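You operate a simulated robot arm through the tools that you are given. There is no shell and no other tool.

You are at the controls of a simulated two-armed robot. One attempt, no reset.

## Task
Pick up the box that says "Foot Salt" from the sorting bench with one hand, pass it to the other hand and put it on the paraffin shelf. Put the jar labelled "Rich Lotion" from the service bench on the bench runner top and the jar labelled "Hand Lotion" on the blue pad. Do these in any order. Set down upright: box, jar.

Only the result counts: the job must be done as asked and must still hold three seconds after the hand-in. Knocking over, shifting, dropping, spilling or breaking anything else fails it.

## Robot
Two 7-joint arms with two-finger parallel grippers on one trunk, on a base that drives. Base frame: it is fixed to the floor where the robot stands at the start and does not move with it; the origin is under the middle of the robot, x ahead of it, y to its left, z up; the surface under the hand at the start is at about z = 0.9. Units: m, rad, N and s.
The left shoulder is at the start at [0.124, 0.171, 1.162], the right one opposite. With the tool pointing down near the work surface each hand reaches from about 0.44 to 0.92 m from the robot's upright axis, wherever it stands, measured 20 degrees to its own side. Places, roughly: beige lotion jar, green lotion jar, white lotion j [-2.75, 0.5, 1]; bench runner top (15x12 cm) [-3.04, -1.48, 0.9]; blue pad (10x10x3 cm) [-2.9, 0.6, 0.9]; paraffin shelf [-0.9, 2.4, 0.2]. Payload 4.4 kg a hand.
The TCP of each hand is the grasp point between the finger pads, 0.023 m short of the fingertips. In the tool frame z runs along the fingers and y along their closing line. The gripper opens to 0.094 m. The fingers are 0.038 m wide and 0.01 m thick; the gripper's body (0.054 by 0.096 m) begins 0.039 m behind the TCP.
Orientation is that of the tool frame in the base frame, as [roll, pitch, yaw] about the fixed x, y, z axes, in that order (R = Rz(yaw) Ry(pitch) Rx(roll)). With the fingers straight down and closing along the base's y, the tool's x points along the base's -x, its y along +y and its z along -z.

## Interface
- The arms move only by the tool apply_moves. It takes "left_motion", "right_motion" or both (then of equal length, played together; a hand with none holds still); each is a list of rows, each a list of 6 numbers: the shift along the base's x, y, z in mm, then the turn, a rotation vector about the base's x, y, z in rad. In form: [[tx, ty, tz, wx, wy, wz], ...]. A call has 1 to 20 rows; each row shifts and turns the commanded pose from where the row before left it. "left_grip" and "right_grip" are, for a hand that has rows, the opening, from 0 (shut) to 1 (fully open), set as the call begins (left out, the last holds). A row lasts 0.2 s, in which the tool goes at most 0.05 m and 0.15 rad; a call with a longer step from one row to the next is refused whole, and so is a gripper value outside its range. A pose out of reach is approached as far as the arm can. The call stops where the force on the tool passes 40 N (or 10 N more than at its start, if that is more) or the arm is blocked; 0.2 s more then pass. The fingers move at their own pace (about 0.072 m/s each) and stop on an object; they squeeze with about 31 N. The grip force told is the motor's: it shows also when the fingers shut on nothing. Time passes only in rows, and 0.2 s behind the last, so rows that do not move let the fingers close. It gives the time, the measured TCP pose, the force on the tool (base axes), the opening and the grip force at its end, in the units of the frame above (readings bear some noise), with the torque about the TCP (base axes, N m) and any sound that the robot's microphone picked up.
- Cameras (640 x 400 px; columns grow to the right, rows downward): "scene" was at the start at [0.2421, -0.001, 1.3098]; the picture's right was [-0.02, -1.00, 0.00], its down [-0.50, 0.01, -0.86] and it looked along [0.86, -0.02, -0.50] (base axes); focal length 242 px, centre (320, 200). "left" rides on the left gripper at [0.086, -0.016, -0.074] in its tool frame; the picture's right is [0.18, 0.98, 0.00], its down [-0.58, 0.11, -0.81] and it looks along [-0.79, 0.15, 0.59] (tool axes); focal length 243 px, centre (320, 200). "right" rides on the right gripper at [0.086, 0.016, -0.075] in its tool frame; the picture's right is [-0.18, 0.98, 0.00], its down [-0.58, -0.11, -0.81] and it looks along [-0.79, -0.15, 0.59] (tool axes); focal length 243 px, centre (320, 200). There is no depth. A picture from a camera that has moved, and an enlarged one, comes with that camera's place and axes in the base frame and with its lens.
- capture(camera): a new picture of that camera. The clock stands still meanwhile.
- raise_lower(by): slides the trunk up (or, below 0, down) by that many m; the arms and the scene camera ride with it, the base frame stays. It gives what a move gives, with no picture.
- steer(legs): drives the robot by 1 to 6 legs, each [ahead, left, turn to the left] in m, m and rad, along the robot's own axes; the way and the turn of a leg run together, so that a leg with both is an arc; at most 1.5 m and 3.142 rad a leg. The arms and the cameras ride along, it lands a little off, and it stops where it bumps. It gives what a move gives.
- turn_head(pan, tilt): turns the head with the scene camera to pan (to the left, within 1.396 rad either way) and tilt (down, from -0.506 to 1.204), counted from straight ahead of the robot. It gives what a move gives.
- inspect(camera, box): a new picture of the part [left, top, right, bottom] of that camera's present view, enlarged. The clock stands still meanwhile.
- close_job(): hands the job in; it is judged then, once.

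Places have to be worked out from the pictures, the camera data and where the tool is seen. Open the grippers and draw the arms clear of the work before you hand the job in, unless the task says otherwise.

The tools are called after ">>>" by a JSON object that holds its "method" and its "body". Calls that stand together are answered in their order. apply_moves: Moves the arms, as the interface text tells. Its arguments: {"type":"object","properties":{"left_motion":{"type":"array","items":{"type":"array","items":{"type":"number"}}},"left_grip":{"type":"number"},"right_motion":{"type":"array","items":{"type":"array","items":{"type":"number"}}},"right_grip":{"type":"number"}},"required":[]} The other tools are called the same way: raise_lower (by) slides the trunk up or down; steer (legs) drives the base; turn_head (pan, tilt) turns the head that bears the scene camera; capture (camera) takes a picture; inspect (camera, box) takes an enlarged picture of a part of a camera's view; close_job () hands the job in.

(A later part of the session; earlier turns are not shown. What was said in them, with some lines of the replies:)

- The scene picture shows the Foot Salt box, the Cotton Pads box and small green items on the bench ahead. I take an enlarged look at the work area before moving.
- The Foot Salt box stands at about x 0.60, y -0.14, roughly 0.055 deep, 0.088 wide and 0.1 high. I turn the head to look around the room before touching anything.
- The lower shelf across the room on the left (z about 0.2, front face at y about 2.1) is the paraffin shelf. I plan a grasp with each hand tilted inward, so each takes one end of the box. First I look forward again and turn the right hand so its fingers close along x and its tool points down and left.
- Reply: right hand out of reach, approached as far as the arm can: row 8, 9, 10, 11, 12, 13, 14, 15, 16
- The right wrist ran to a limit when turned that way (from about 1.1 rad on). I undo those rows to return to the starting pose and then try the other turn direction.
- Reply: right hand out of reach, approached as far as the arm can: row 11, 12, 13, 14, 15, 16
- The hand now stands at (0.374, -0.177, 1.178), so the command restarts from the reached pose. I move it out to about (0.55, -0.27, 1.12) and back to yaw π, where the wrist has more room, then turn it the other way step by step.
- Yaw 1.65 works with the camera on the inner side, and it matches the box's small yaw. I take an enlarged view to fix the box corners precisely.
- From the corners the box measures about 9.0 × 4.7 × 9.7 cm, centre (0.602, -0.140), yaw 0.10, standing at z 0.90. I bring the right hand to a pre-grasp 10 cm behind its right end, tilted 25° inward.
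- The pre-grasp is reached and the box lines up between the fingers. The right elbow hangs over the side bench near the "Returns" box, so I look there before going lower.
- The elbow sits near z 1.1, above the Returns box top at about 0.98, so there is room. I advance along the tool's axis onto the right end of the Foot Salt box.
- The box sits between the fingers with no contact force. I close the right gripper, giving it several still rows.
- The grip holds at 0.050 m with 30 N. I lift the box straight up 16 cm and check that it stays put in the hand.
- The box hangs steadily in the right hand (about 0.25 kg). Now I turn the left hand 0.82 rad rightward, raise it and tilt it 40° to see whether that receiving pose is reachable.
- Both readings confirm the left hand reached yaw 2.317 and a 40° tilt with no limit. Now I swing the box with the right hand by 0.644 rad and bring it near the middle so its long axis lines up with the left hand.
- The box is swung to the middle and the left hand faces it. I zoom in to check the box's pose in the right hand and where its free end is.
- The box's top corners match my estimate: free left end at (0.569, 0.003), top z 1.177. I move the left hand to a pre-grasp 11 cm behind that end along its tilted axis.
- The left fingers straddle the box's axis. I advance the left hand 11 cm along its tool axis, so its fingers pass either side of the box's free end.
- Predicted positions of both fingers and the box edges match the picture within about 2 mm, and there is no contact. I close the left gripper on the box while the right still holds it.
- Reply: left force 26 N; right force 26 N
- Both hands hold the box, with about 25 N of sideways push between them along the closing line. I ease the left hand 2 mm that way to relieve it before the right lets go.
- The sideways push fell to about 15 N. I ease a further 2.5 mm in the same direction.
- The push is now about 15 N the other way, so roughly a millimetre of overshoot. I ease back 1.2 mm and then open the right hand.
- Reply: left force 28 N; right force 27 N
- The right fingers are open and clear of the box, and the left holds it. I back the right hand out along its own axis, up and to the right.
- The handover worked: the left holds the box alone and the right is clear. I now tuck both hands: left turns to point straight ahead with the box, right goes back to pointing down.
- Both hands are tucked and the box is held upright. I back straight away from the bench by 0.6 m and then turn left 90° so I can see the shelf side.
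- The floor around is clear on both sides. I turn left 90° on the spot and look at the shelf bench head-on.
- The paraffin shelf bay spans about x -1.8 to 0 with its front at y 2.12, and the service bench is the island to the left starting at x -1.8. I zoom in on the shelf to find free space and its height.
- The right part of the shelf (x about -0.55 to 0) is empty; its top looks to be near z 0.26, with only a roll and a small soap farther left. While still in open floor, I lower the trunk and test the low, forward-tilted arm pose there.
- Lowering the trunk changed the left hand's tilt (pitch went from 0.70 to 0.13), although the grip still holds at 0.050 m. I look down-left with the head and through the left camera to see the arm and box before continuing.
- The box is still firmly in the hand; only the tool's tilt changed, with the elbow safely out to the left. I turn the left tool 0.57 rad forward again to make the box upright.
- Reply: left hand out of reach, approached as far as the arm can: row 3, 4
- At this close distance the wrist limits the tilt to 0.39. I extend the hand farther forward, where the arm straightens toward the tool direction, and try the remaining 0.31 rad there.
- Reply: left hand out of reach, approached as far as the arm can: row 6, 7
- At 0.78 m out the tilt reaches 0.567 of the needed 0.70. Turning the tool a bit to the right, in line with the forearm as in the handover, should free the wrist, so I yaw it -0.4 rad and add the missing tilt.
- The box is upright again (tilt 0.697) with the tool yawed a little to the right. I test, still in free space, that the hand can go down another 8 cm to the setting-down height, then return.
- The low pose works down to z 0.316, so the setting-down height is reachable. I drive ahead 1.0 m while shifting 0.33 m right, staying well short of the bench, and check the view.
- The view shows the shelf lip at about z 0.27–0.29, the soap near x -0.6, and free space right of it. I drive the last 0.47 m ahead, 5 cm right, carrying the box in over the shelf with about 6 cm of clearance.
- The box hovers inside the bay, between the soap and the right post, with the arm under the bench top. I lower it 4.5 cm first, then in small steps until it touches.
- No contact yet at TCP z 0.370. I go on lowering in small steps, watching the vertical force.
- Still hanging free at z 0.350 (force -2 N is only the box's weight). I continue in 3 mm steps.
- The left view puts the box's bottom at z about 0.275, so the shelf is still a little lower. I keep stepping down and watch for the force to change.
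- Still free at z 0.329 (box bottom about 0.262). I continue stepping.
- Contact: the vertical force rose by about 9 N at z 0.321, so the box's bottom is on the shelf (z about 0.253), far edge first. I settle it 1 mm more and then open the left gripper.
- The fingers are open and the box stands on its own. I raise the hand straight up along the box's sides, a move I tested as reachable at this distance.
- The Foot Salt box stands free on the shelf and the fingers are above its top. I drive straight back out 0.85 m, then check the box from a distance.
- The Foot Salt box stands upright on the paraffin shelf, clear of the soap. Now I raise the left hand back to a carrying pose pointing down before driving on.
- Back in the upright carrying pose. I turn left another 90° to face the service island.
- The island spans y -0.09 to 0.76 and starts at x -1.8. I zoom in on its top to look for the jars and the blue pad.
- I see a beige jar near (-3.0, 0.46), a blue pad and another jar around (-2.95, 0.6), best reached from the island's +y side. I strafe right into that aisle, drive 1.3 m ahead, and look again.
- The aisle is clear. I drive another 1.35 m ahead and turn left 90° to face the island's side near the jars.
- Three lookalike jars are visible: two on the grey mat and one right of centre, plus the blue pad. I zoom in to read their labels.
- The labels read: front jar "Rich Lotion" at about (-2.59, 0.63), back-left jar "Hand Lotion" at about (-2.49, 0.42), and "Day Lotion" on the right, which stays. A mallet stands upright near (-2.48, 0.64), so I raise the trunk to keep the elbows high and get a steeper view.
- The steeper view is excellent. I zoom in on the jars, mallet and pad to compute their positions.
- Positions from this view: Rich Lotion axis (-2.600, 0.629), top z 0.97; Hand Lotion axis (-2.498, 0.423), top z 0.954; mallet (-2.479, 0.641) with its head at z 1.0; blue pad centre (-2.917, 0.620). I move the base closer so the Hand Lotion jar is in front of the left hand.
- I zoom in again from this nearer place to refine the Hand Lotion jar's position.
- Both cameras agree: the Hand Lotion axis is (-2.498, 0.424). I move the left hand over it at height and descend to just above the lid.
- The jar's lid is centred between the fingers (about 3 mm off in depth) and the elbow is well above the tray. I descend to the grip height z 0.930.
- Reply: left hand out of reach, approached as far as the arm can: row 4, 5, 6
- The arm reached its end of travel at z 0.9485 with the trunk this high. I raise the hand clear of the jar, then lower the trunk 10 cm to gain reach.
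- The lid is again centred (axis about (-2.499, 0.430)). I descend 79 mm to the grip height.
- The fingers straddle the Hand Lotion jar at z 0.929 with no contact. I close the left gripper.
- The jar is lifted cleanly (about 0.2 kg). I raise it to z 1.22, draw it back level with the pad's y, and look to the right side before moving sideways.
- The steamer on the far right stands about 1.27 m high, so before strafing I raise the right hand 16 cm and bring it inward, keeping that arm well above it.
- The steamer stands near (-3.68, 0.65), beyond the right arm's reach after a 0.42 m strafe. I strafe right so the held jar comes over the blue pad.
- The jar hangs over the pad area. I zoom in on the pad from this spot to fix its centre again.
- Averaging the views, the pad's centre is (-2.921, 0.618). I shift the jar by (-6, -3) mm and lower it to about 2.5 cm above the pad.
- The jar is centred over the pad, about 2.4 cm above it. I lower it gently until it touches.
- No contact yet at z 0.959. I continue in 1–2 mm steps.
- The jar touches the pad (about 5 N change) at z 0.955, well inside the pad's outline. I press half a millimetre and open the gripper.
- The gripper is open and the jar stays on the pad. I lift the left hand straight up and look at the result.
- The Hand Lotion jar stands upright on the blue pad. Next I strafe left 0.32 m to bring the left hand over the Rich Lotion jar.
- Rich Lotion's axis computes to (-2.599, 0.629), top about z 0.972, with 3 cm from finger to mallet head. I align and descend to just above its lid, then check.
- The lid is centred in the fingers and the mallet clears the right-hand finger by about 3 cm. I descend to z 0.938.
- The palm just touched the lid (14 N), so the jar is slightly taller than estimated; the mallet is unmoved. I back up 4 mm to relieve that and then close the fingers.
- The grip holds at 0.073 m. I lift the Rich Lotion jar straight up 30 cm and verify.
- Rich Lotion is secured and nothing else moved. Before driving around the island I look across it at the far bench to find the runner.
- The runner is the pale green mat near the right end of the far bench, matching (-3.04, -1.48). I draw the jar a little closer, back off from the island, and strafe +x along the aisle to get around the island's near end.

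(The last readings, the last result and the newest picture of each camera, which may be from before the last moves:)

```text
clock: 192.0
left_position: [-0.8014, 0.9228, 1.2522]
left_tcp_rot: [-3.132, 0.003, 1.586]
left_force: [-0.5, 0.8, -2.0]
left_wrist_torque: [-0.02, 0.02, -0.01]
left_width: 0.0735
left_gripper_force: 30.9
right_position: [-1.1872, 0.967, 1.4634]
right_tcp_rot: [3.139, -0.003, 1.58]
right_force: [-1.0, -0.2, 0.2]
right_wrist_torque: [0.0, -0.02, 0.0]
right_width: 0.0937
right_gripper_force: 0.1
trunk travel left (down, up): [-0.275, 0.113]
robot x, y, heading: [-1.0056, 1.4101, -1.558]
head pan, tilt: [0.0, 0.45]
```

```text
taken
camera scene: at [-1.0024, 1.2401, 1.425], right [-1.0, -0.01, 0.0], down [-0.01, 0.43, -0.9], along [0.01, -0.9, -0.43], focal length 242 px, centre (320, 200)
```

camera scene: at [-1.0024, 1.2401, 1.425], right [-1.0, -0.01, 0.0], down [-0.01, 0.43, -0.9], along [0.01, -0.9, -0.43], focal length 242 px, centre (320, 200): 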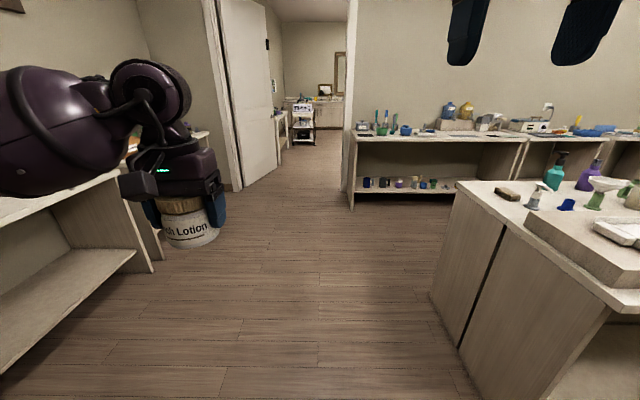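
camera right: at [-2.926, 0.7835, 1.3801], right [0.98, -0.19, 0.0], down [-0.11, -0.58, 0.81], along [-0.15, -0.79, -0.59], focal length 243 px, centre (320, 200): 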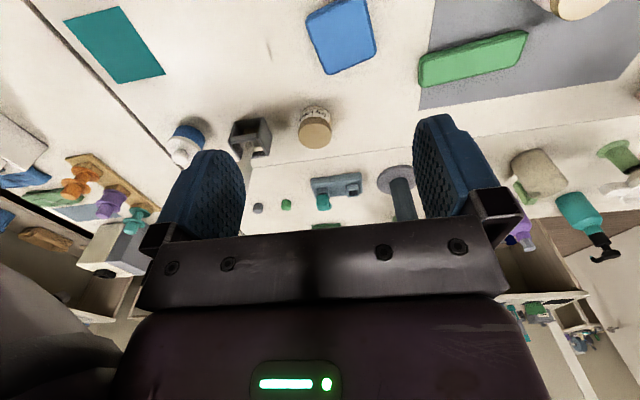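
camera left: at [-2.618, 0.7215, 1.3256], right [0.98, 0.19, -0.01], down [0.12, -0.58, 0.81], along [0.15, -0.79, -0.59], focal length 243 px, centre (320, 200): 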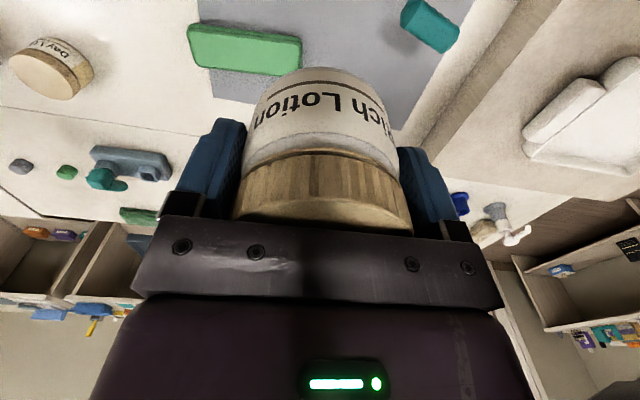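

The way past the island's end is clear. I drive ahead 2.1 m to reach the far aisle.

>>> {"method": "steer", "body": {"legs": [[1.05, 0, 0], [1.05, 0, -0.01]]}}

>>> {"method": "turn_head", "body": {"pan": -1.2, "tilt": 0.4}}

>>> {"method": "capture", "body": {"camera": "scene"}}

>>> {"method": "turn_head", "body": {"pan": -0.5, "tilt": 0.4}}

>>> {"method": "capture", "body": {"camera": "scene"}}

```text
clock: 202.4
left_position: [-0.7967, -1.1734, 1.2517]
left_tcp_rot: [-3.131, 0.001, 1.573]
left_force: [0.2, -0.2, -2.6]
left_wrist_torque: [0.01, 0.03, -0.02]
left_width: 0.0731
left_gripper_force: 31.3
right_position: [-1.18, -1.126, 1.4635]
right_tcp_rot: [3.139, 0.0, 1.568]
right_force: [-0.3, -0.6, -0.5]
right_wrist_torque: [0.01, -0.01, -0.02]
right_width: 0.0936
right_gripper_force: 0.0
trunk travel left (down, up): [-0.275, 0.113]
robot x, y, heading: [-0.9919, -0.6878, -1.566]
head pan, tilt: [0.0, 0.45]
```

```text
clock: 203.8
left_position: [-0.7963, -1.173, 1.2508]
left_tcp_rot: [-3.131, 0.004, 1.576]
left_force: [0.2, 0.6, -1.5]
left_wrist_torque: [0.02, 0.02, 0.0]
left_width: 0.0732
left_gripper_force: 30.9
right_position: [-1.1802, -1.1256, 1.4633]
right_tcp_rot: [3.139, -0.001, 1.568]
right_force: [-0.6, -0.8, 0.1]
right_wrist_torque: [0.02, 0.02, 0.04]
right_width: 0.0941
right_gripper_force: 0.0
trunk travel left (down, up): [-0.275, 0.113]
robot x, y, heading: [-0.9898, -0.6896, -1.57]
head pan, tilt: [-1.201, 0.4]
```

```text
taken
camera scene: at [-1.08, -0.7971, 1.4296], right [-0.36, 0.93, 0.0], down [0.36, 0.14, -0.92], along [-0.86, -0.33, -0.39], focal length 242 px, centre (320, 200)
```

scene: 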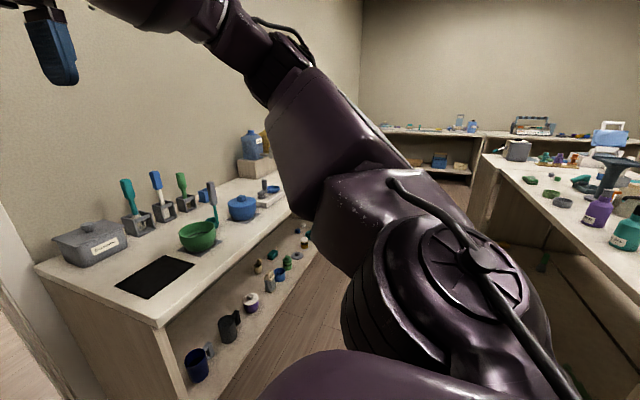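

```text
clock: 204.9
left_position: [-0.7965, -1.1729, 1.2516]
left_tcp_rot: [-3.132, 0.004, 1.575]
left_force: [-0.2, 0.6, -1.6]
left_wrist_torque: [-0.06, 0.0, 0.02]
left_width: 0.0734
left_gripper_force: 31.1
right_position: [-1.1799, -1.1255, 1.4635]
right_tcp_rot: [3.139, -0.001, 1.567]
right_force: [0.7, 0.2, 0.1]
right_wrist_torque: [0.02, -0.01, 0.03]
right_width: 0.0941
right_gripper_force: 0.0
trunk travel left (down, up): [-0.275, 0.113]
robot x, y, heading: [-0.9907, -0.6862, -1.577]
head pan, tilt: [-0.499, 0.4]
```

```text
taken
camera scene: at [-1.0381, -0.8448, 1.4296], right [-0.88, 0.48, 0.0], down [0.19, 0.34, -0.92], along [-0.44, -0.81, -0.39], focal length 242 px, centre (320, 200)
```

scene: 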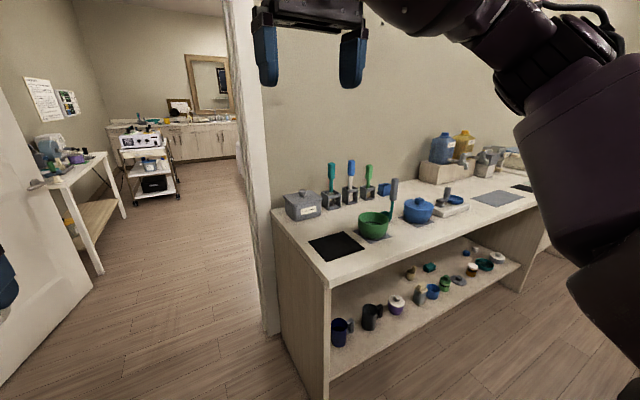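

The bench along this wall has its front edge at about y -1.34 and nothing tall near the edge; the aisle is clear. I strafe right 1.1 m twice toward the runner.

>>> {"method": "steer", "body": {"legs": [[0, -1.1, 0]]}}

>>> {"method": "turn_head", "body": {"pan": -0.6, "tilt": 0.5}}

>>> {"method": "capture", "body": {"camera": "scene"}}

```text
clock: 214.8
left_position: [-1.9057, -1.1681, 1.2504]
left_tcp_rot: [-3.13, 0.004, 1.561]
left_force: [-0.3, -0.3, -3.2]
left_wrist_torque: [0.0, 0.02, -0.01]
left_width: 0.0732
left_gripper_force: 30.8
right_position: [-2.2891, -1.1164, 1.4639]
right_tcp_rot: [3.139, -0.004, 1.555]
right_force: [1.0, -0.1, 0.1]
right_wrist_torque: [-0.01, -0.01, -0.01]
right_width: 0.094
right_gripper_force: 0.0
trunk travel left (down, up): [-0.275, 0.113]
robot x, y, heading: [-2.0945, -0.6808, -1.586]
head pan, tilt: [-0.499, 0.4]
```

```text
clock: 215.5
left_position: [-1.9059, -1.1682, 1.2507]
left_tcp_rot: [-3.133, 0.002, 1.561]
left_force: [-0.1, -0.7, -2.1]
left_wrist_torque: [0.01, 0.03, -0.04]
left_width: 0.073
left_gripper_force: 31.1
right_position: [-2.2891, -1.1154, 1.4648]
right_tcp_rot: [3.14, -0.001, 1.555]
right_force: [-0.3, 0.2, -0.1]
right_wrist_torque: [-0.01, 0.02, -0.01]
right_width: 0.0941
right_gripper_force: 0.0
trunk travel left (down, up): [-0.275, 0.113]
robot x, y, heading: [-2.0939, -0.6785, -1.592]
head pan, tilt: [-0.6, 0.499]
```

```text
taken
camera scene: at [-2.1492, -0.8305, 1.4205], right [-0.82, 0.58, 0.0], down [0.28, 0.39, -0.88], along [-0.51, -0.72, -0.48], focal length 242 px, centre (320, 200)
```

scene: 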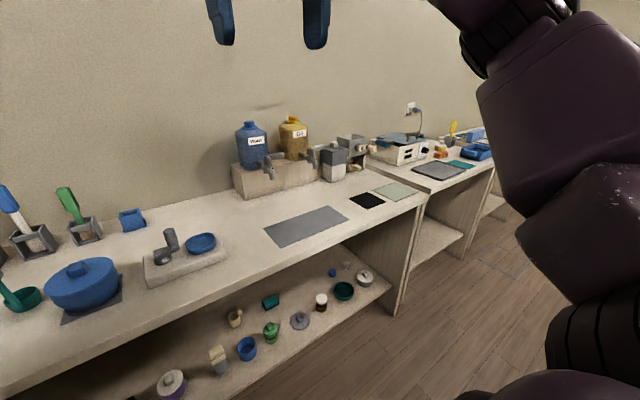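

The runner appears at about (-3.055, -1.471). I strafe the rest, 1.14 m, with a slight heading correction.

>>> {"method": "steer", "body": {"legs": [[0, -1.14, 0.014]]}}

>>> {"method": "turn_head", "body": {"pan": 0.2, "tilt": 0.75}}

>>> {"method": "capture", "body": {"camera": "scene"}}

>>> {"method": "capture", "body": {"camera": "left"}}

```text
clock: 225.6
left_position: [-3.0419, -1.1463, 1.2518]
left_tcp_rot: [-3.131, 0.003, 1.54]
left_force: [-0.3, -1.4, -2.6]
left_wrist_torque: [0.0, -0.01, -0.02]
left_width: 0.0731
left_gripper_force: 31.7
right_position: [-3.4231, -1.0852, 1.4631]
right_tcp_rot: [3.139, -0.003, 1.532]
right_force: [0.1, -0.3, -0.1]
right_wrist_torque: [0.05, -0.02, 0.01]
right_width: 0.0942
right_gripper_force: 0.1
trunk travel left (down, up): [-0.275, 0.113]
robot x, y, heading: [-3.2213, -0.6459, -1.604]
head pan, tilt: [-0.6, 0.499]
```

```text
clock: 226.8
left_position: [-3.0415, -1.1453, 1.2505]
left_tcp_rot: [-3.132, 0.001, 1.537]
left_force: [-0.1, -0.2, -2.4]
left_wrist_torque: [0.05, -0.03, 0.0]
left_width: 0.0734
left_gripper_force: 31.0
right_position: [-3.4227, -1.0853, 1.463]
right_tcp_rot: [-3.142, -0.002, 1.534]
right_force: [-1.0, 0.4, -0.3]
right_wrist_torque: [0.01, -0.01, 0.01]
right_width: 0.0939
right_gripper_force: 0.1
trunk travel left (down, up): [-0.275, 0.113]
robot x, y, heading: [-3.2213, -0.6523, -1.6]
head pan, tilt: [0.201, 0.75]
```

```text
taken
camera scene: at [-3.2104, -0.8108, 1.3986], right [-0.99, -0.16, 0.0], down [-0.11, 0.67, -0.73], along [0.12, -0.72, -0.68], focal length 242 px, centre (320, 200)
```

scene: 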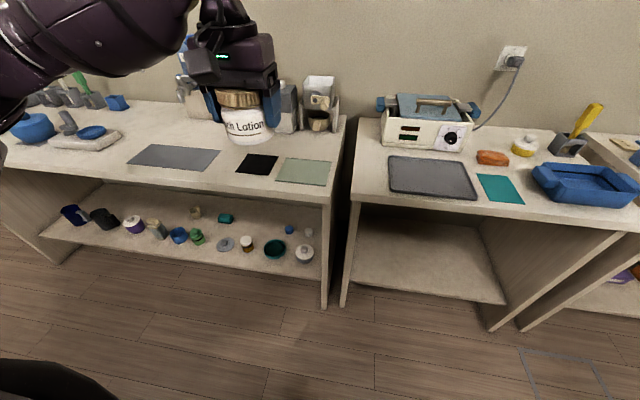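

```text
taken
camera left: at [-3.0546, -1.0582, 1.326], right [0.99, 0.15, -0.01], down [0.1, -0.58, 0.81], along [0.12, -0.8, -0.59], focal length 243 px, centre (320, 200)
```

left: 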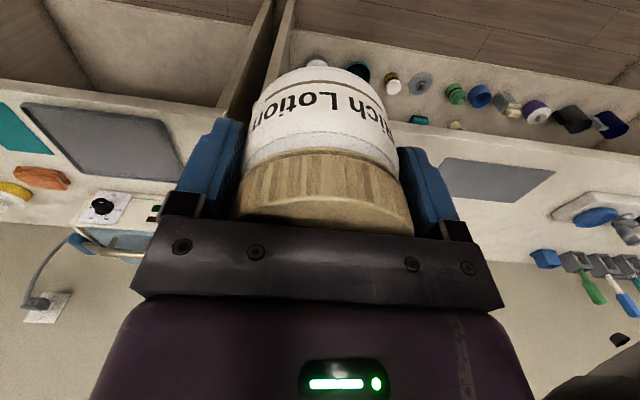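

The runner mat is in view in front of the left hand. I zoom in to compute its centre.

>>> {"method": "inspect", "body": {"camera": "scene", "box": [232, 130, 360, 210]}}

```text
5.00 times, centred on (296, 170) of scene
camera zoom: at [-3.2104, -0.8108, 1.3986], right [-0.99, -0.16, 0.0], down [-0.11, 0.67, -0.73], along [0.12, -0.72, -0.68], focal length 1212 px, centre (440, 350)
```

zoom: 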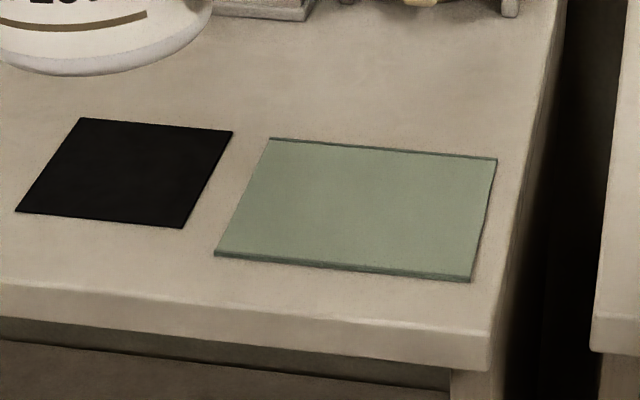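

The runner's centre is about (-3.043, -1.474), with its top near z 0.905. I move the base 0.13 m closer so the reach is comfortable.

>>> {"method": "steer", "body": {"legs": [[0.13, 0, 0]]}}

>>> {"method": "turn_head", "body": {"pan": 0.2, "tilt": 0.85}}

>>> {"method": "inspect", "body": {"camera": "scene", "box": [200, 100, 392, 220]}}

```text
clock: 228.0
left_position: [-3.0471, -1.274, 1.2506]
left_tcp_rot: [-3.132, 0.002, 1.538]
left_force: [-0.6, -0.4, -3.0]
left_wrist_torque: [0.06, -0.03, -0.02]
left_width: 0.073
left_gripper_force: 30.8
right_position: [-3.428, -1.2128, 1.463]
right_tcp_rot: [3.14, -0.002, 1.531]
right_force: [0.9, -0.3, -0.4]
right_wrist_torque: [0.02, -0.01, -0.01]
right_width: 0.094
right_gripper_force: 0.1
trunk travel left (down, up): [-0.275, 0.113]
robot x, y, heading: [-3.2288, -0.7833, -1.602]
head pan, tilt: [0.201, 0.75]
```

```text
clock: 228.7
left_position: [-3.0452, -1.2731, 1.2505]
left_tcp_rot: [-3.131, 0.003, 1.54]
left_force: [-0.4, 0.1, -1.9]
left_wrist_torque: [-0.05, 0.02, 0.0]
left_width: 0.073
left_gripper_force: 31.3
right_position: [-3.4278, -1.2138, 1.4626]
right_tcp_rot: [3.14, -0.002, 1.533]
right_force: [-0.1, 0.7, 0.1]
right_wrist_torque: [-0.01, 0.03, 0.01]
right_width: 0.0937
right_gripper_force: 0.0
trunk travel left (down, up): [-0.275, 0.113]
robot x, y, heading: [-3.2242, -0.7857, -1.607]
head pan, tilt: [0.201, 0.85]
```

```text
3.33 times, centred on (296, 160) of scene
camera zoom: at [-3.2155, -0.9338, 1.3905], right [-0.99, -0.17, 0.0], down [-0.12, 0.74, -0.66], along [0.11, -0.65, -0.75], focal length 808 px, centre (400, 333)
```

zoom: 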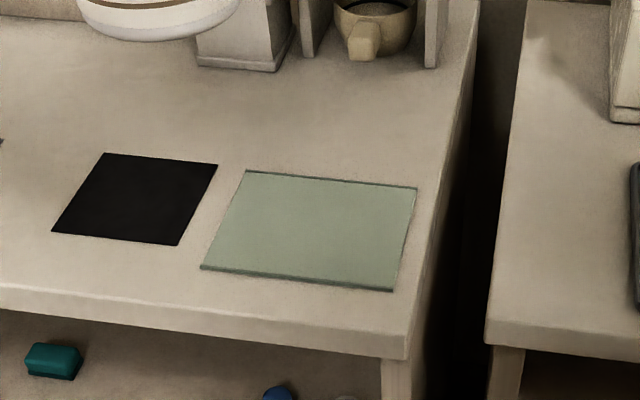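

The two views agree on the runner centre at (-3.045, -1.471). I move the jar forward 198 mm at height and lower it to about 2.5 cm above the mat.

>>> {"method": "apply_moves", "body": {"left_motion": [[0, -39, 0, 0, 0, 0], [0, -40, 0, 0, 0, 0], [0, -40, 0, 0, 0, 0], [0, -40, 0, 0, 0, 0], [0, -39, 0, 0, 0, 0], [0, 0, -40, 0, 0, 0], [0, 0, -40, 0, 0, 0], [0, 0, -40, 0, 0, 0], [0, 0, -40, 0, 0, 0], [0, 0, -40, 0, 0, 0], [0, 0, -40, 0, 0, 0], [0, 0, -25, 0, 0, 0], [0, 0, -10, 0, 0, 0]]}}

>>> {"method": "capture", "body": {"camera": "scene"}}

>>> {"method": "capture", "body": {"camera": "left"}}

>>> {"method": "inspect", "body": {"camera": "scene", "box": [200, 100, 392, 220]}}

```text
clock: 231.5
left_position: [-3.0465, -1.473, 0.9765]
left_tcp_rot: [-3.131, 0.003, 1.538]
left_force: [-0.4, 0.6, -2.8]
left_wrist_torque: [0.02, -0.02, -0.01]
left_width: 0.0732
left_gripper_force: 30.7
right_position: [-3.4285, -1.2125, 1.4625]
right_tcp_rot: [3.14, -0.004, 1.533]
right_force: [0.5, 0.0, 0.0]
right_wrist_torque: [0.01, -0.01, -0.01]
right_width: 0.0939
right_gripper_force: 0.1
trunk travel left (down, up): [-0.275, 0.113]
robot x, y, heading: [-3.2258, -0.7805, -1.607]
head pan, tilt: [0.201, 0.85]
```

```text
taken
camera scene: at [-3.2156, -0.9339, 1.3905], right [-0.99, -0.17, 0.0], down [-0.12, 0.74, -0.66], along [0.11, -0.65, -0.75], focal length 242 px, centre (320, 200)
```

scene: 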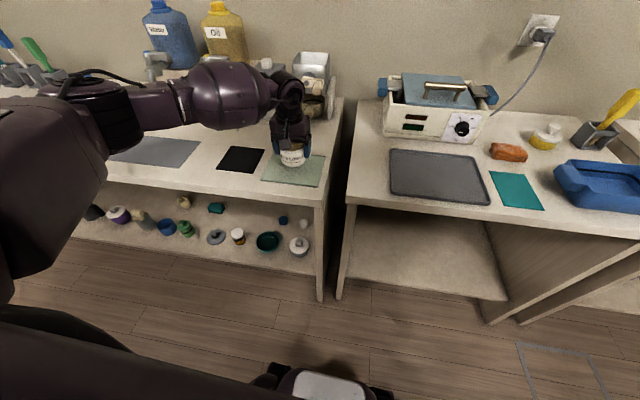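

```text
taken
camera left: at [-3.0599, -1.3849, 1.0511], right [0.99, 0.15, -0.01], down [0.1, -0.58, 0.81], along [0.12, -0.8, -0.59], focal length 243 px, centre (320, 200)
```

left: 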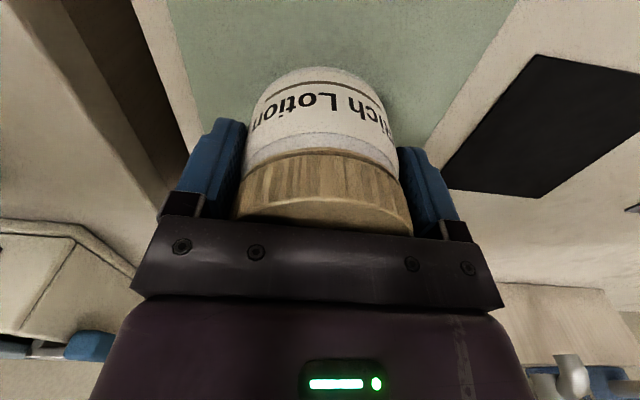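

```text
3.33 times, centred on (296, 160) of scene
camera zoom: at [-3.2156, -0.9339, 1.3905], right [-0.99, -0.17, 0.0], down [-0.12, 0.74, -0.66], along [0.11, -0.65, -0.75], focal length 808 px, centre (400, 333)
```

zoom: 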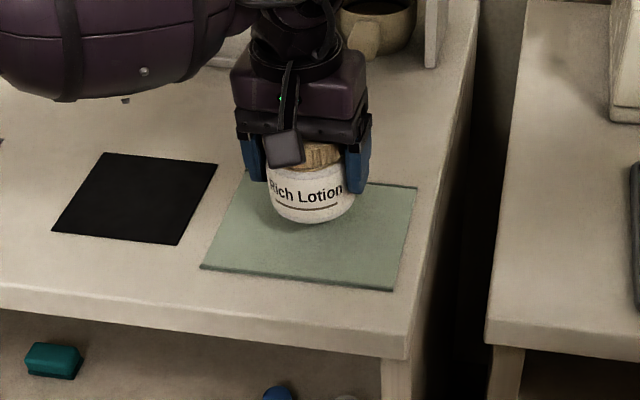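

The jar hovers over the middle of the runner. I lower it step by step until it touches.

>>> {"method": "apply_moves", "body": {"left_motion": [[0, 0, -8, 0, 0, 0], [0, 0, -6, 0, 0, 0], [0, 0, -4, 0, 0, 0]]}}

>>> {"method": "apply_moves", "body": {"left_motion": [[0, 0, -2, 0, 0, 0], [0, 0, -1.5, 0, 0, 0]]}}

>>> {"method": "apply_moves", "body": {"left_motion": [[0, 0, -1.5, 0, 0, 0], [0, 0, -1, 0, 0, 0]]}}

```text
clock: 232.3
left_position: [-3.0455, -1.4714, 0.9581]
left_tcp_rot: [-3.13, 0.001, 1.541]
left_force: [0.8, 0.8, -3.2]
left_wrist_torque: [-0.01, 0.0, -0.02]
left_width: 0.0728
left_gripper_force: 31.1
right_position: [-3.4286, -1.2135, 1.4639]
right_tcp_rot: [3.14, -0.002, 1.533]
right_force: [-0.3, 0.6, -0.5]
right_wrist_torque: [-0.06, 0.04, 0.0]
right_width: 0.094
right_gripper_force: 0.1
trunk travel left (down, up): [-0.275, 0.113]
robot x, y, heading: [-3.2274, -0.783, -1.601]
head pan, tilt: [0.201, 0.85]
```

```text
clock: 232.9
left_position: [-3.0446, -1.4719, 0.9543]
left_tcp_rot: [-3.13, 0.004, 1.54]
left_force: [0.3, 0.1, -2.7]
left_wrist_torque: [0.0, 0.01, -0.02]
left_width: 0.073
left_gripper_force: 31.0
right_position: [-3.4277, -1.2127, 1.4641]
right_tcp_rot: [3.139, -0.001, 1.532]
right_force: [-0.3, 0.2, -0.1]
right_wrist_torque: [0.01, 0.01, 0.01]
right_width: 0.0943
right_gripper_force: 0.0
trunk travel left (down, up): [-0.275, 0.113]
robot x, y, heading: [-3.2254, -0.7838, -1.602]
head pan, tilt: [0.201, 0.85]
```

```text
clock: 233.5
left_position: [-3.0458, -1.4715, 0.9515]
left_tcp_rot: [-3.132, 0.001, 1.538]
left_force: [0.0, 0.7, -1.7]
left_wrist_torque: [0.02, 0.02, 0.01]
left_width: 0.0732
left_gripper_force: 30.9
right_position: [-3.4278, -1.2129, 1.4641]
right_tcp_rot: [3.139, 0.0, 1.532]
right_force: [-0.4, 0.6, -0.9]
right_wrist_torque: [0.01, 0.01, 0.02]
right_width: 0.0941
right_gripper_force: 0.1
trunk travel left (down, up): [-0.275, 0.113]
robot x, y, heading: [-3.2214, -0.7815, -1.605]
head pan, tilt: [0.201, 0.85]
```

No contact yet at z 0.9515. I continue in 1 mm steps.

>>> {"method": "apply_moves", "body": {"left_motion": [[0, 0, -1, 0, 0, 0], [0, 0, -1, 0, 0, 0]]}}

>>> {"method": "apply_moves", "body": {"left_motion": [[0, 0, -1, 0, 0, 0], [0, 0, -1, 0, 0, 0]]}}

>>> {"method": "apply_moves", "body": {"left_motion": [[0, 0, -1, 0, 0, 0], [0, 0, -0.5, 0, 0, 0]]}}

```text
clock: 234.1
left_position: [-3.0454, -1.4713, 0.9491]
left_tcp_rot: [-3.132, 0.001, 1.54]
left_force: [-0.6, 0.6, -2.7]
left_wrist_torque: [-0.02, 0.02, 0.01]
left_width: 0.0732
left_gripper_force: 30.4
right_position: [-3.428, -1.2121, 1.4646]
right_tcp_rot: [-3.141, -0.001, 1.532]
right_force: [0.4, 0.4, 0.2]
right_wrist_torque: [0.02, -0.02, 0.01]
right_width: 0.0938
right_gripper_force: 0.1
trunk travel left (down, up): [-0.275, 0.113]
robot x, y, heading: [-3.2247, -0.7798, -1.604]
head pan, tilt: [0.201, 0.85]
```

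```text
clock: 234.7
left_position: [-3.0462, -1.4718, 0.9481]
left_tcp_rot: [-3.132, 0.005, 1.539]
left_force: [-0.2, 0.3, -2.1]
left_wrist_torque: [-0.04, 0.0, -0.01]
left_width: 0.073
left_gripper_force: 30.9
right_position: [-3.428, -1.2133, 1.4634]
right_tcp_rot: [3.139, -0.004, 1.532]
right_force: [0.0, -0.1, 0.8]
right_wrist_torque: [0.0, -0.01, 0.0]
right_width: 0.094
right_gripper_force: 0.0
trunk travel left (down, up): [-0.275, 0.113]
robot x, y, heading: [-3.2267, -0.7813, -1.605]
head pan, tilt: [0.201, 0.85]
```

```text
clock: 235.3
left_position: [-3.0458, -1.4715, 0.9467]
left_tcp_rot: [-3.13, 0.004, 1.539]
left_force: [0.3, -0.3, -2.6]
left_wrist_torque: [-0.03, 0.0, 0.0]
left_width: 0.0727
left_gripper_force: 30.9
right_position: [-3.4291, -1.2129, 1.4633]
right_tcp_rot: [3.141, -0.002, 1.532]
right_force: [0.1, 0.2, -0.2]
right_wrist_torque: [0.02, 0.04, 0.0]
right_width: 0.0943
right_gripper_force: 0.0
trunk travel left (down, up): [-0.275, 0.113]
robot x, y, heading: [-3.2244, -0.7838, -1.607]
head pan, tilt: [0.201, 0.85]
```

Still free at 0.9467, very near the expected contact. I go on with 1 mm steps.

>>> {"method": "apply_moves", "body": {"left_motion": [[0, 0, -1, 0, 0, 0], [0, 0, -0.5, 0, 0, 0]]}}

>>> {"method": "apply_moves", "body": {"left_motion": [[0, 0, -1, 0, 0, 0], [0, 0, -0.5, 0, 0, 0]]}}

>>> {"method": "inspect", "body": {"camera": "scene", "box": [232, 130, 360, 210]}}

```text
clock: 235.9
left_position: [-3.0443, -1.4708, 0.9452]
left_tcp_rot: [-3.132, 0.004, 1.539]
left_force: [1.1, 1.1, 3.1]
left_wrist_torque: [0.07, -0.23, 0.03]
left_width: 0.073
left_gripper_force: 31.1
right_position: [-3.4274, -1.2117, 1.4641]
right_tcp_rot: [3.139, -0.001, 1.531]
right_force: [-0.5, -0.1, -0.7]
right_wrist_torque: [0.02, 0.0, 0.03]
right_width: 0.0939
right_gripper_force: 0.0
trunk travel left (down, up): [-0.275, 0.113]
robot x, y, heading: [-3.2246, -0.7795, -1.607]
head pan, tilt: [0.201, 0.85]
```

```text
clock: 236.5
left_position: [-3.0449, -1.472, 0.947]
left_tcp_rot: [-3.131, 0.008, 1.54]
left_force: [3.0, 2.6, 14.7]
left_wrist_torque: [0.26, -0.62, 0.01]
left_width: 0.0733
left_gripper_force: 31.2
right_position: [-3.4275, -1.2107, 1.4643]
right_tcp_rot: [3.139, 0.001, 1.532]
right_force: [0.3, 0.5, 0.1]
right_wrist_torque: [-0.01, 0.02, -0.02]
right_width: 0.0942
right_gripper_force: 0.0
trunk travel left (down, up): [-0.275, 0.113]
robot x, y, heading: [-3.2204, -0.7799, -1.609]
head pan, tilt: [0.201, 0.85]
```

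```text
5.00 times, centred on (296, 170) of scene
camera zoom: at [-3.2156, -0.932, 1.391], right [-0.99, -0.17, 0.0], down [-0.12, 0.74, -0.66], along [0.11, -0.65, -0.75], focal length 1212 px, centre (440, 350)
```

zoom: 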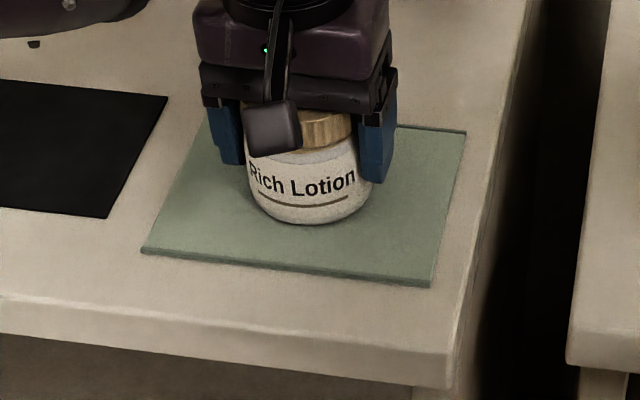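

The jar stands on the runner (about 17 N of contact). I ease up 0.7 mm and open the gripper.

>>> {"method": "apply_moves", "body": {"left_motion": [[0, 0, 0.7, 0, 0, 0], [0, 0, 0, 0, 0, 0]]}}

>>> {"method": "apply_moves", "body": {"left_motion": [[0, 0, 0, 0, 0, 0], [0, 0, 0, 0, 0, 0], [0, 0, 0, 0, 0, 0], [0, 0, 0, 0, 0, 0]], "left_grip": 1}}

>>> {"method": "capture", "body": {"camera": "left"}}

```text
clock: 237.1
left_position: [-3.0451, -1.4712, 0.9465]
left_tcp_rot: [-3.131, 0.006, 1.539]
left_force: [5.0, -2.6, 15.5]
left_wrist_torque: [0.05, -0.75, -0.12]
left_width: 0.073
left_gripper_force: 30.9
right_position: [-3.4284, -1.2108, 1.464]
right_tcp_rot: [3.14, 0.0, 1.534]
right_force: [0.3, 0.3, 0.2]
right_wrist_torque: [0.0, 0.0, 0.01]
right_width: 0.0941
right_gripper_force: 0.0
trunk travel left (down, up): [-0.275, 0.113]
robot x, y, heading: [-3.225, -0.7802, -1.604]
head pan, tilt: [0.201, 0.85]
```

```text
clock: 238.1
left_position: [-3.0457, -1.4707, 0.9441]
left_tcp_rot: [-3.131, 0.003, 1.539]
left_force: [0.6, 0.1, -0.5]
left_wrist_torque: [0.04, -0.03, 0.04]
left_width: 0.0942
left_gripper_force: 0.0
right_position: [-3.4276, -1.212, 1.4636]
right_tcp_rot: [3.138, -0.003, 1.533]
right_force: [0.4, 0.4, 0.0]
right_wrist_torque: [-0.01, 0.02, 0.02]
right_width: 0.0941
right_gripper_force: 0.1
trunk travel left (down, up): [-0.275, 0.113]
robot x, y, heading: [-3.2211, -0.783, -1.602]
head pan, tilt: [0.201, 0.85]
```

```text
taken
camera left: at [-3.0593, -1.3839, 1.0194], right [0.99, 0.15, -0.01], down [0.1, -0.58, 0.81], along [0.12, -0.8, -0.59], focal length 243 px, centre (320, 200)
```

left: 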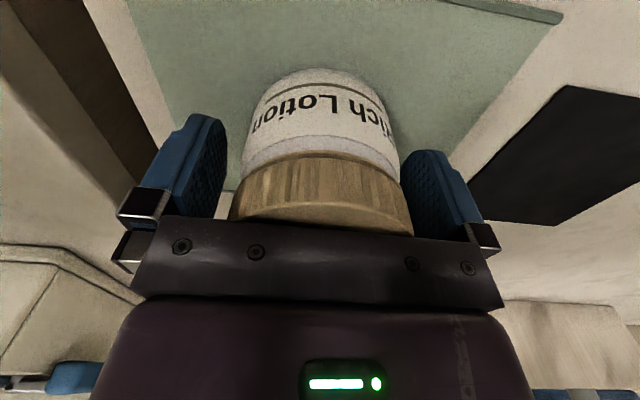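

The jar is released. I raise the left hand straight up clear of it and inspect the result.

>>> {"method": "apply_moves", "body": {"left_motion": [[0, 0, 12, 0, 0, 0], [0, 0, 25, 0, 0, 0], [0, 0, 40, 0, 0, 0], [0, 0, 45, 0, 0, 0], [0, 0, 45, 0, 0, 0], [0, 0, 45, 0, 0, 0], [0, 0, 45, 0, 0, 0]]}}

>>> {"method": "capture", "body": {"camera": "scene"}}

>>> {"method": "inspect", "body": {"camera": "scene", "box": [232, 130, 360, 210]}}

```text
clock: 239.7
left_position: [-3.0442, -1.4711, 1.2033]
left_tcp_rot: [-3.132, 0.003, 1.54]
left_force: [-0.2, -0.3, 0.3]
left_wrist_torque: [-0.01, -0.01, 0.01]
left_width: 0.094
left_gripper_force: 0.0
right_position: [-3.4281, -1.2111, 1.4643]
right_tcp_rot: [3.141, 0.0, 1.532]
right_force: [1.0, 0.8, -0.3]
right_wrist_torque: [-0.01, 0.03, -0.02]
right_width: 0.0939
right_gripper_force: 0.1
trunk travel left (down, up): [-0.275, 0.113]
robot x, y, heading: [-3.2234, -0.7821, -1.599]
head pan, tilt: [0.201, 0.85]
```

```text
taken
camera scene: at [-3.2158, -0.9328, 1.3907], right [-0.99, -0.17, 0.0], down [-0.12, 0.74, -0.66], along [0.11, -0.65, -0.75], focal length 242 px, centre (320, 200)
```

scene: 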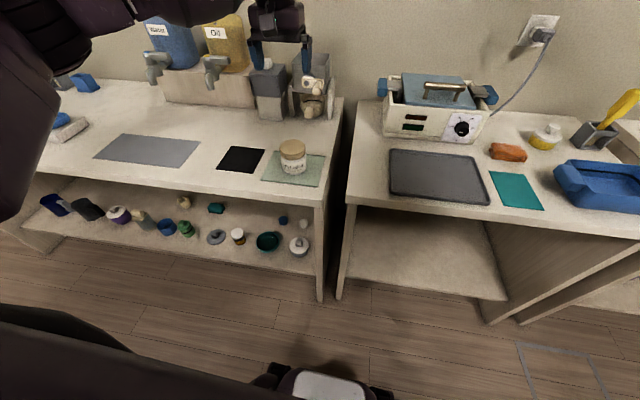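

```text
5.00 times, centred on (296, 170) of scene
camera zoom: at [-3.2158, -0.9328, 1.3907], right [-0.99, -0.17, 0.0], down [-0.12, 0.74, -0.66], along [0.11, -0.65, -0.75], focal length 1212 px, centre (440, 350)
```

zoom: 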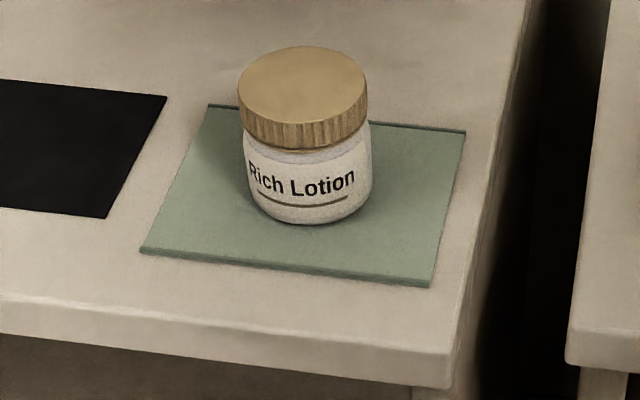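

The Rich Lotion jar stands upright in the middle of the runner. I draw the left hand back and up, then back the robot away from the bench a little.

>>> {"method": "apply_moves", "body": {"left_motion": [[0, 0, 30, 0, 0, 0], [0, 40, 10, 0, 0, 0], [0, 40, 0, 0, 0, 0], [0, 40, 0, 0, 0, 0], [0, 40, 0, 0, 0, 0]], "left_grip": 1}}

>>> {"method": "steer", "body": {"legs": [[-0.13, 0, 0]]}}

>>> {"method": "capture", "body": {"camera": "scene"}}

```text
clock: 240.9
left_position: [-3.0473, -1.3086, 1.2418]
left_tcp_rot: [-3.132, 0.004, 1.54]
left_force: [-0.2, 0.8, 0.3]
left_wrist_torque: [-0.02, -0.02, 0.03]
left_width: 0.0939
left_gripper_force: 0.1
right_position: [-3.4275, -1.2113, 1.4637]
right_tcp_rot: [3.14, 0.001, 1.532]
right_force: [-0.1, -0.1, 1.0]
right_wrist_torque: [-0.01, -0.05, -0.03]
right_width: 0.0942
right_gripper_force: 0.1
trunk travel left (down, up): [-0.275, 0.113]
robot x, y, heading: [-3.2231, -0.7805, -1.603]
head pan, tilt: [0.201, 0.85]
```

```text
clock: 242.2
left_position: [-3.0441, -1.1821, 1.2398]
left_tcp_rot: [-3.13, 0.003, 1.537]
left_force: [-0.4, 0.3, -0.2]
left_wrist_torque: [-0.03, -0.01, 0.03]
left_width: 0.0941
left_gripper_force: 0.1
right_position: [-3.4242, -1.084, 1.4634]
right_tcp_rot: [3.14, -0.002, 1.531]
right_force: [0.0, 0.2, 0.5]
right_wrist_torque: [-0.04, 0.0, -0.02]
right_width: 0.0941
right_gripper_force: 0.1
trunk travel left (down, up): [-0.275, 0.113]
robot x, y, heading: [-3.219, -0.6492, -1.61]
head pan, tilt: [0.201, 0.85]
```

```text
taken
camera scene: at [-3.2112, -0.8059, 1.3905], right [-0.99, -0.16, 0.0], down [-0.12, 0.74, -0.66], along [0.11, -0.65, -0.75], focal length 242 px, centre (320, 200)
```

scene: 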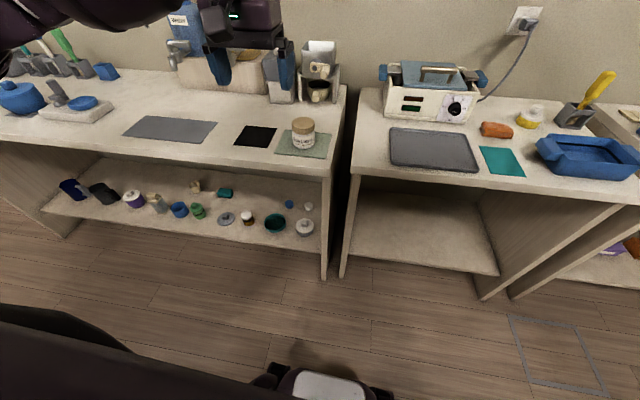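

All three items are in place: Foot Salt upright on the paraffin shelf, Hand Lotion on the blue pad, and Rich Lotion on the bench runner. Both grippers are open and the arms are clear, so I hand the job in.

>>> {"method": "close_job", "body": {}}

```text
The job is handed in.
```

The job is done and handed in. I don't have the judge's verdict.

- **Foot Salt box:** I picked it up with the right hand, passed it in the air to the left hand, and set it upright on the right part of the paraffin shelf, clear of the soap.
- **Hand Lotion jar:** It stands upright on the blue pad, well inside its edges.
- **Rich Lotion jar:** It stands upright in the middle of the pale green mat at about (-3.045, -1.471). I took that mat to be the bench runner top because it sits at the coordinates you gave. It measured about 17 × 14 cm from the pictures, slightly larger than the stated 15 × 12.

In my pictures nothing else was knocked over or shifted, including the mallet standing next to the Rich Lotion jar. Both grippers were open and the arms were clear of the work at hand-in. I last saw the box and the Hand Lotion jar before driving on to the runner, and did not go back to look at them again.
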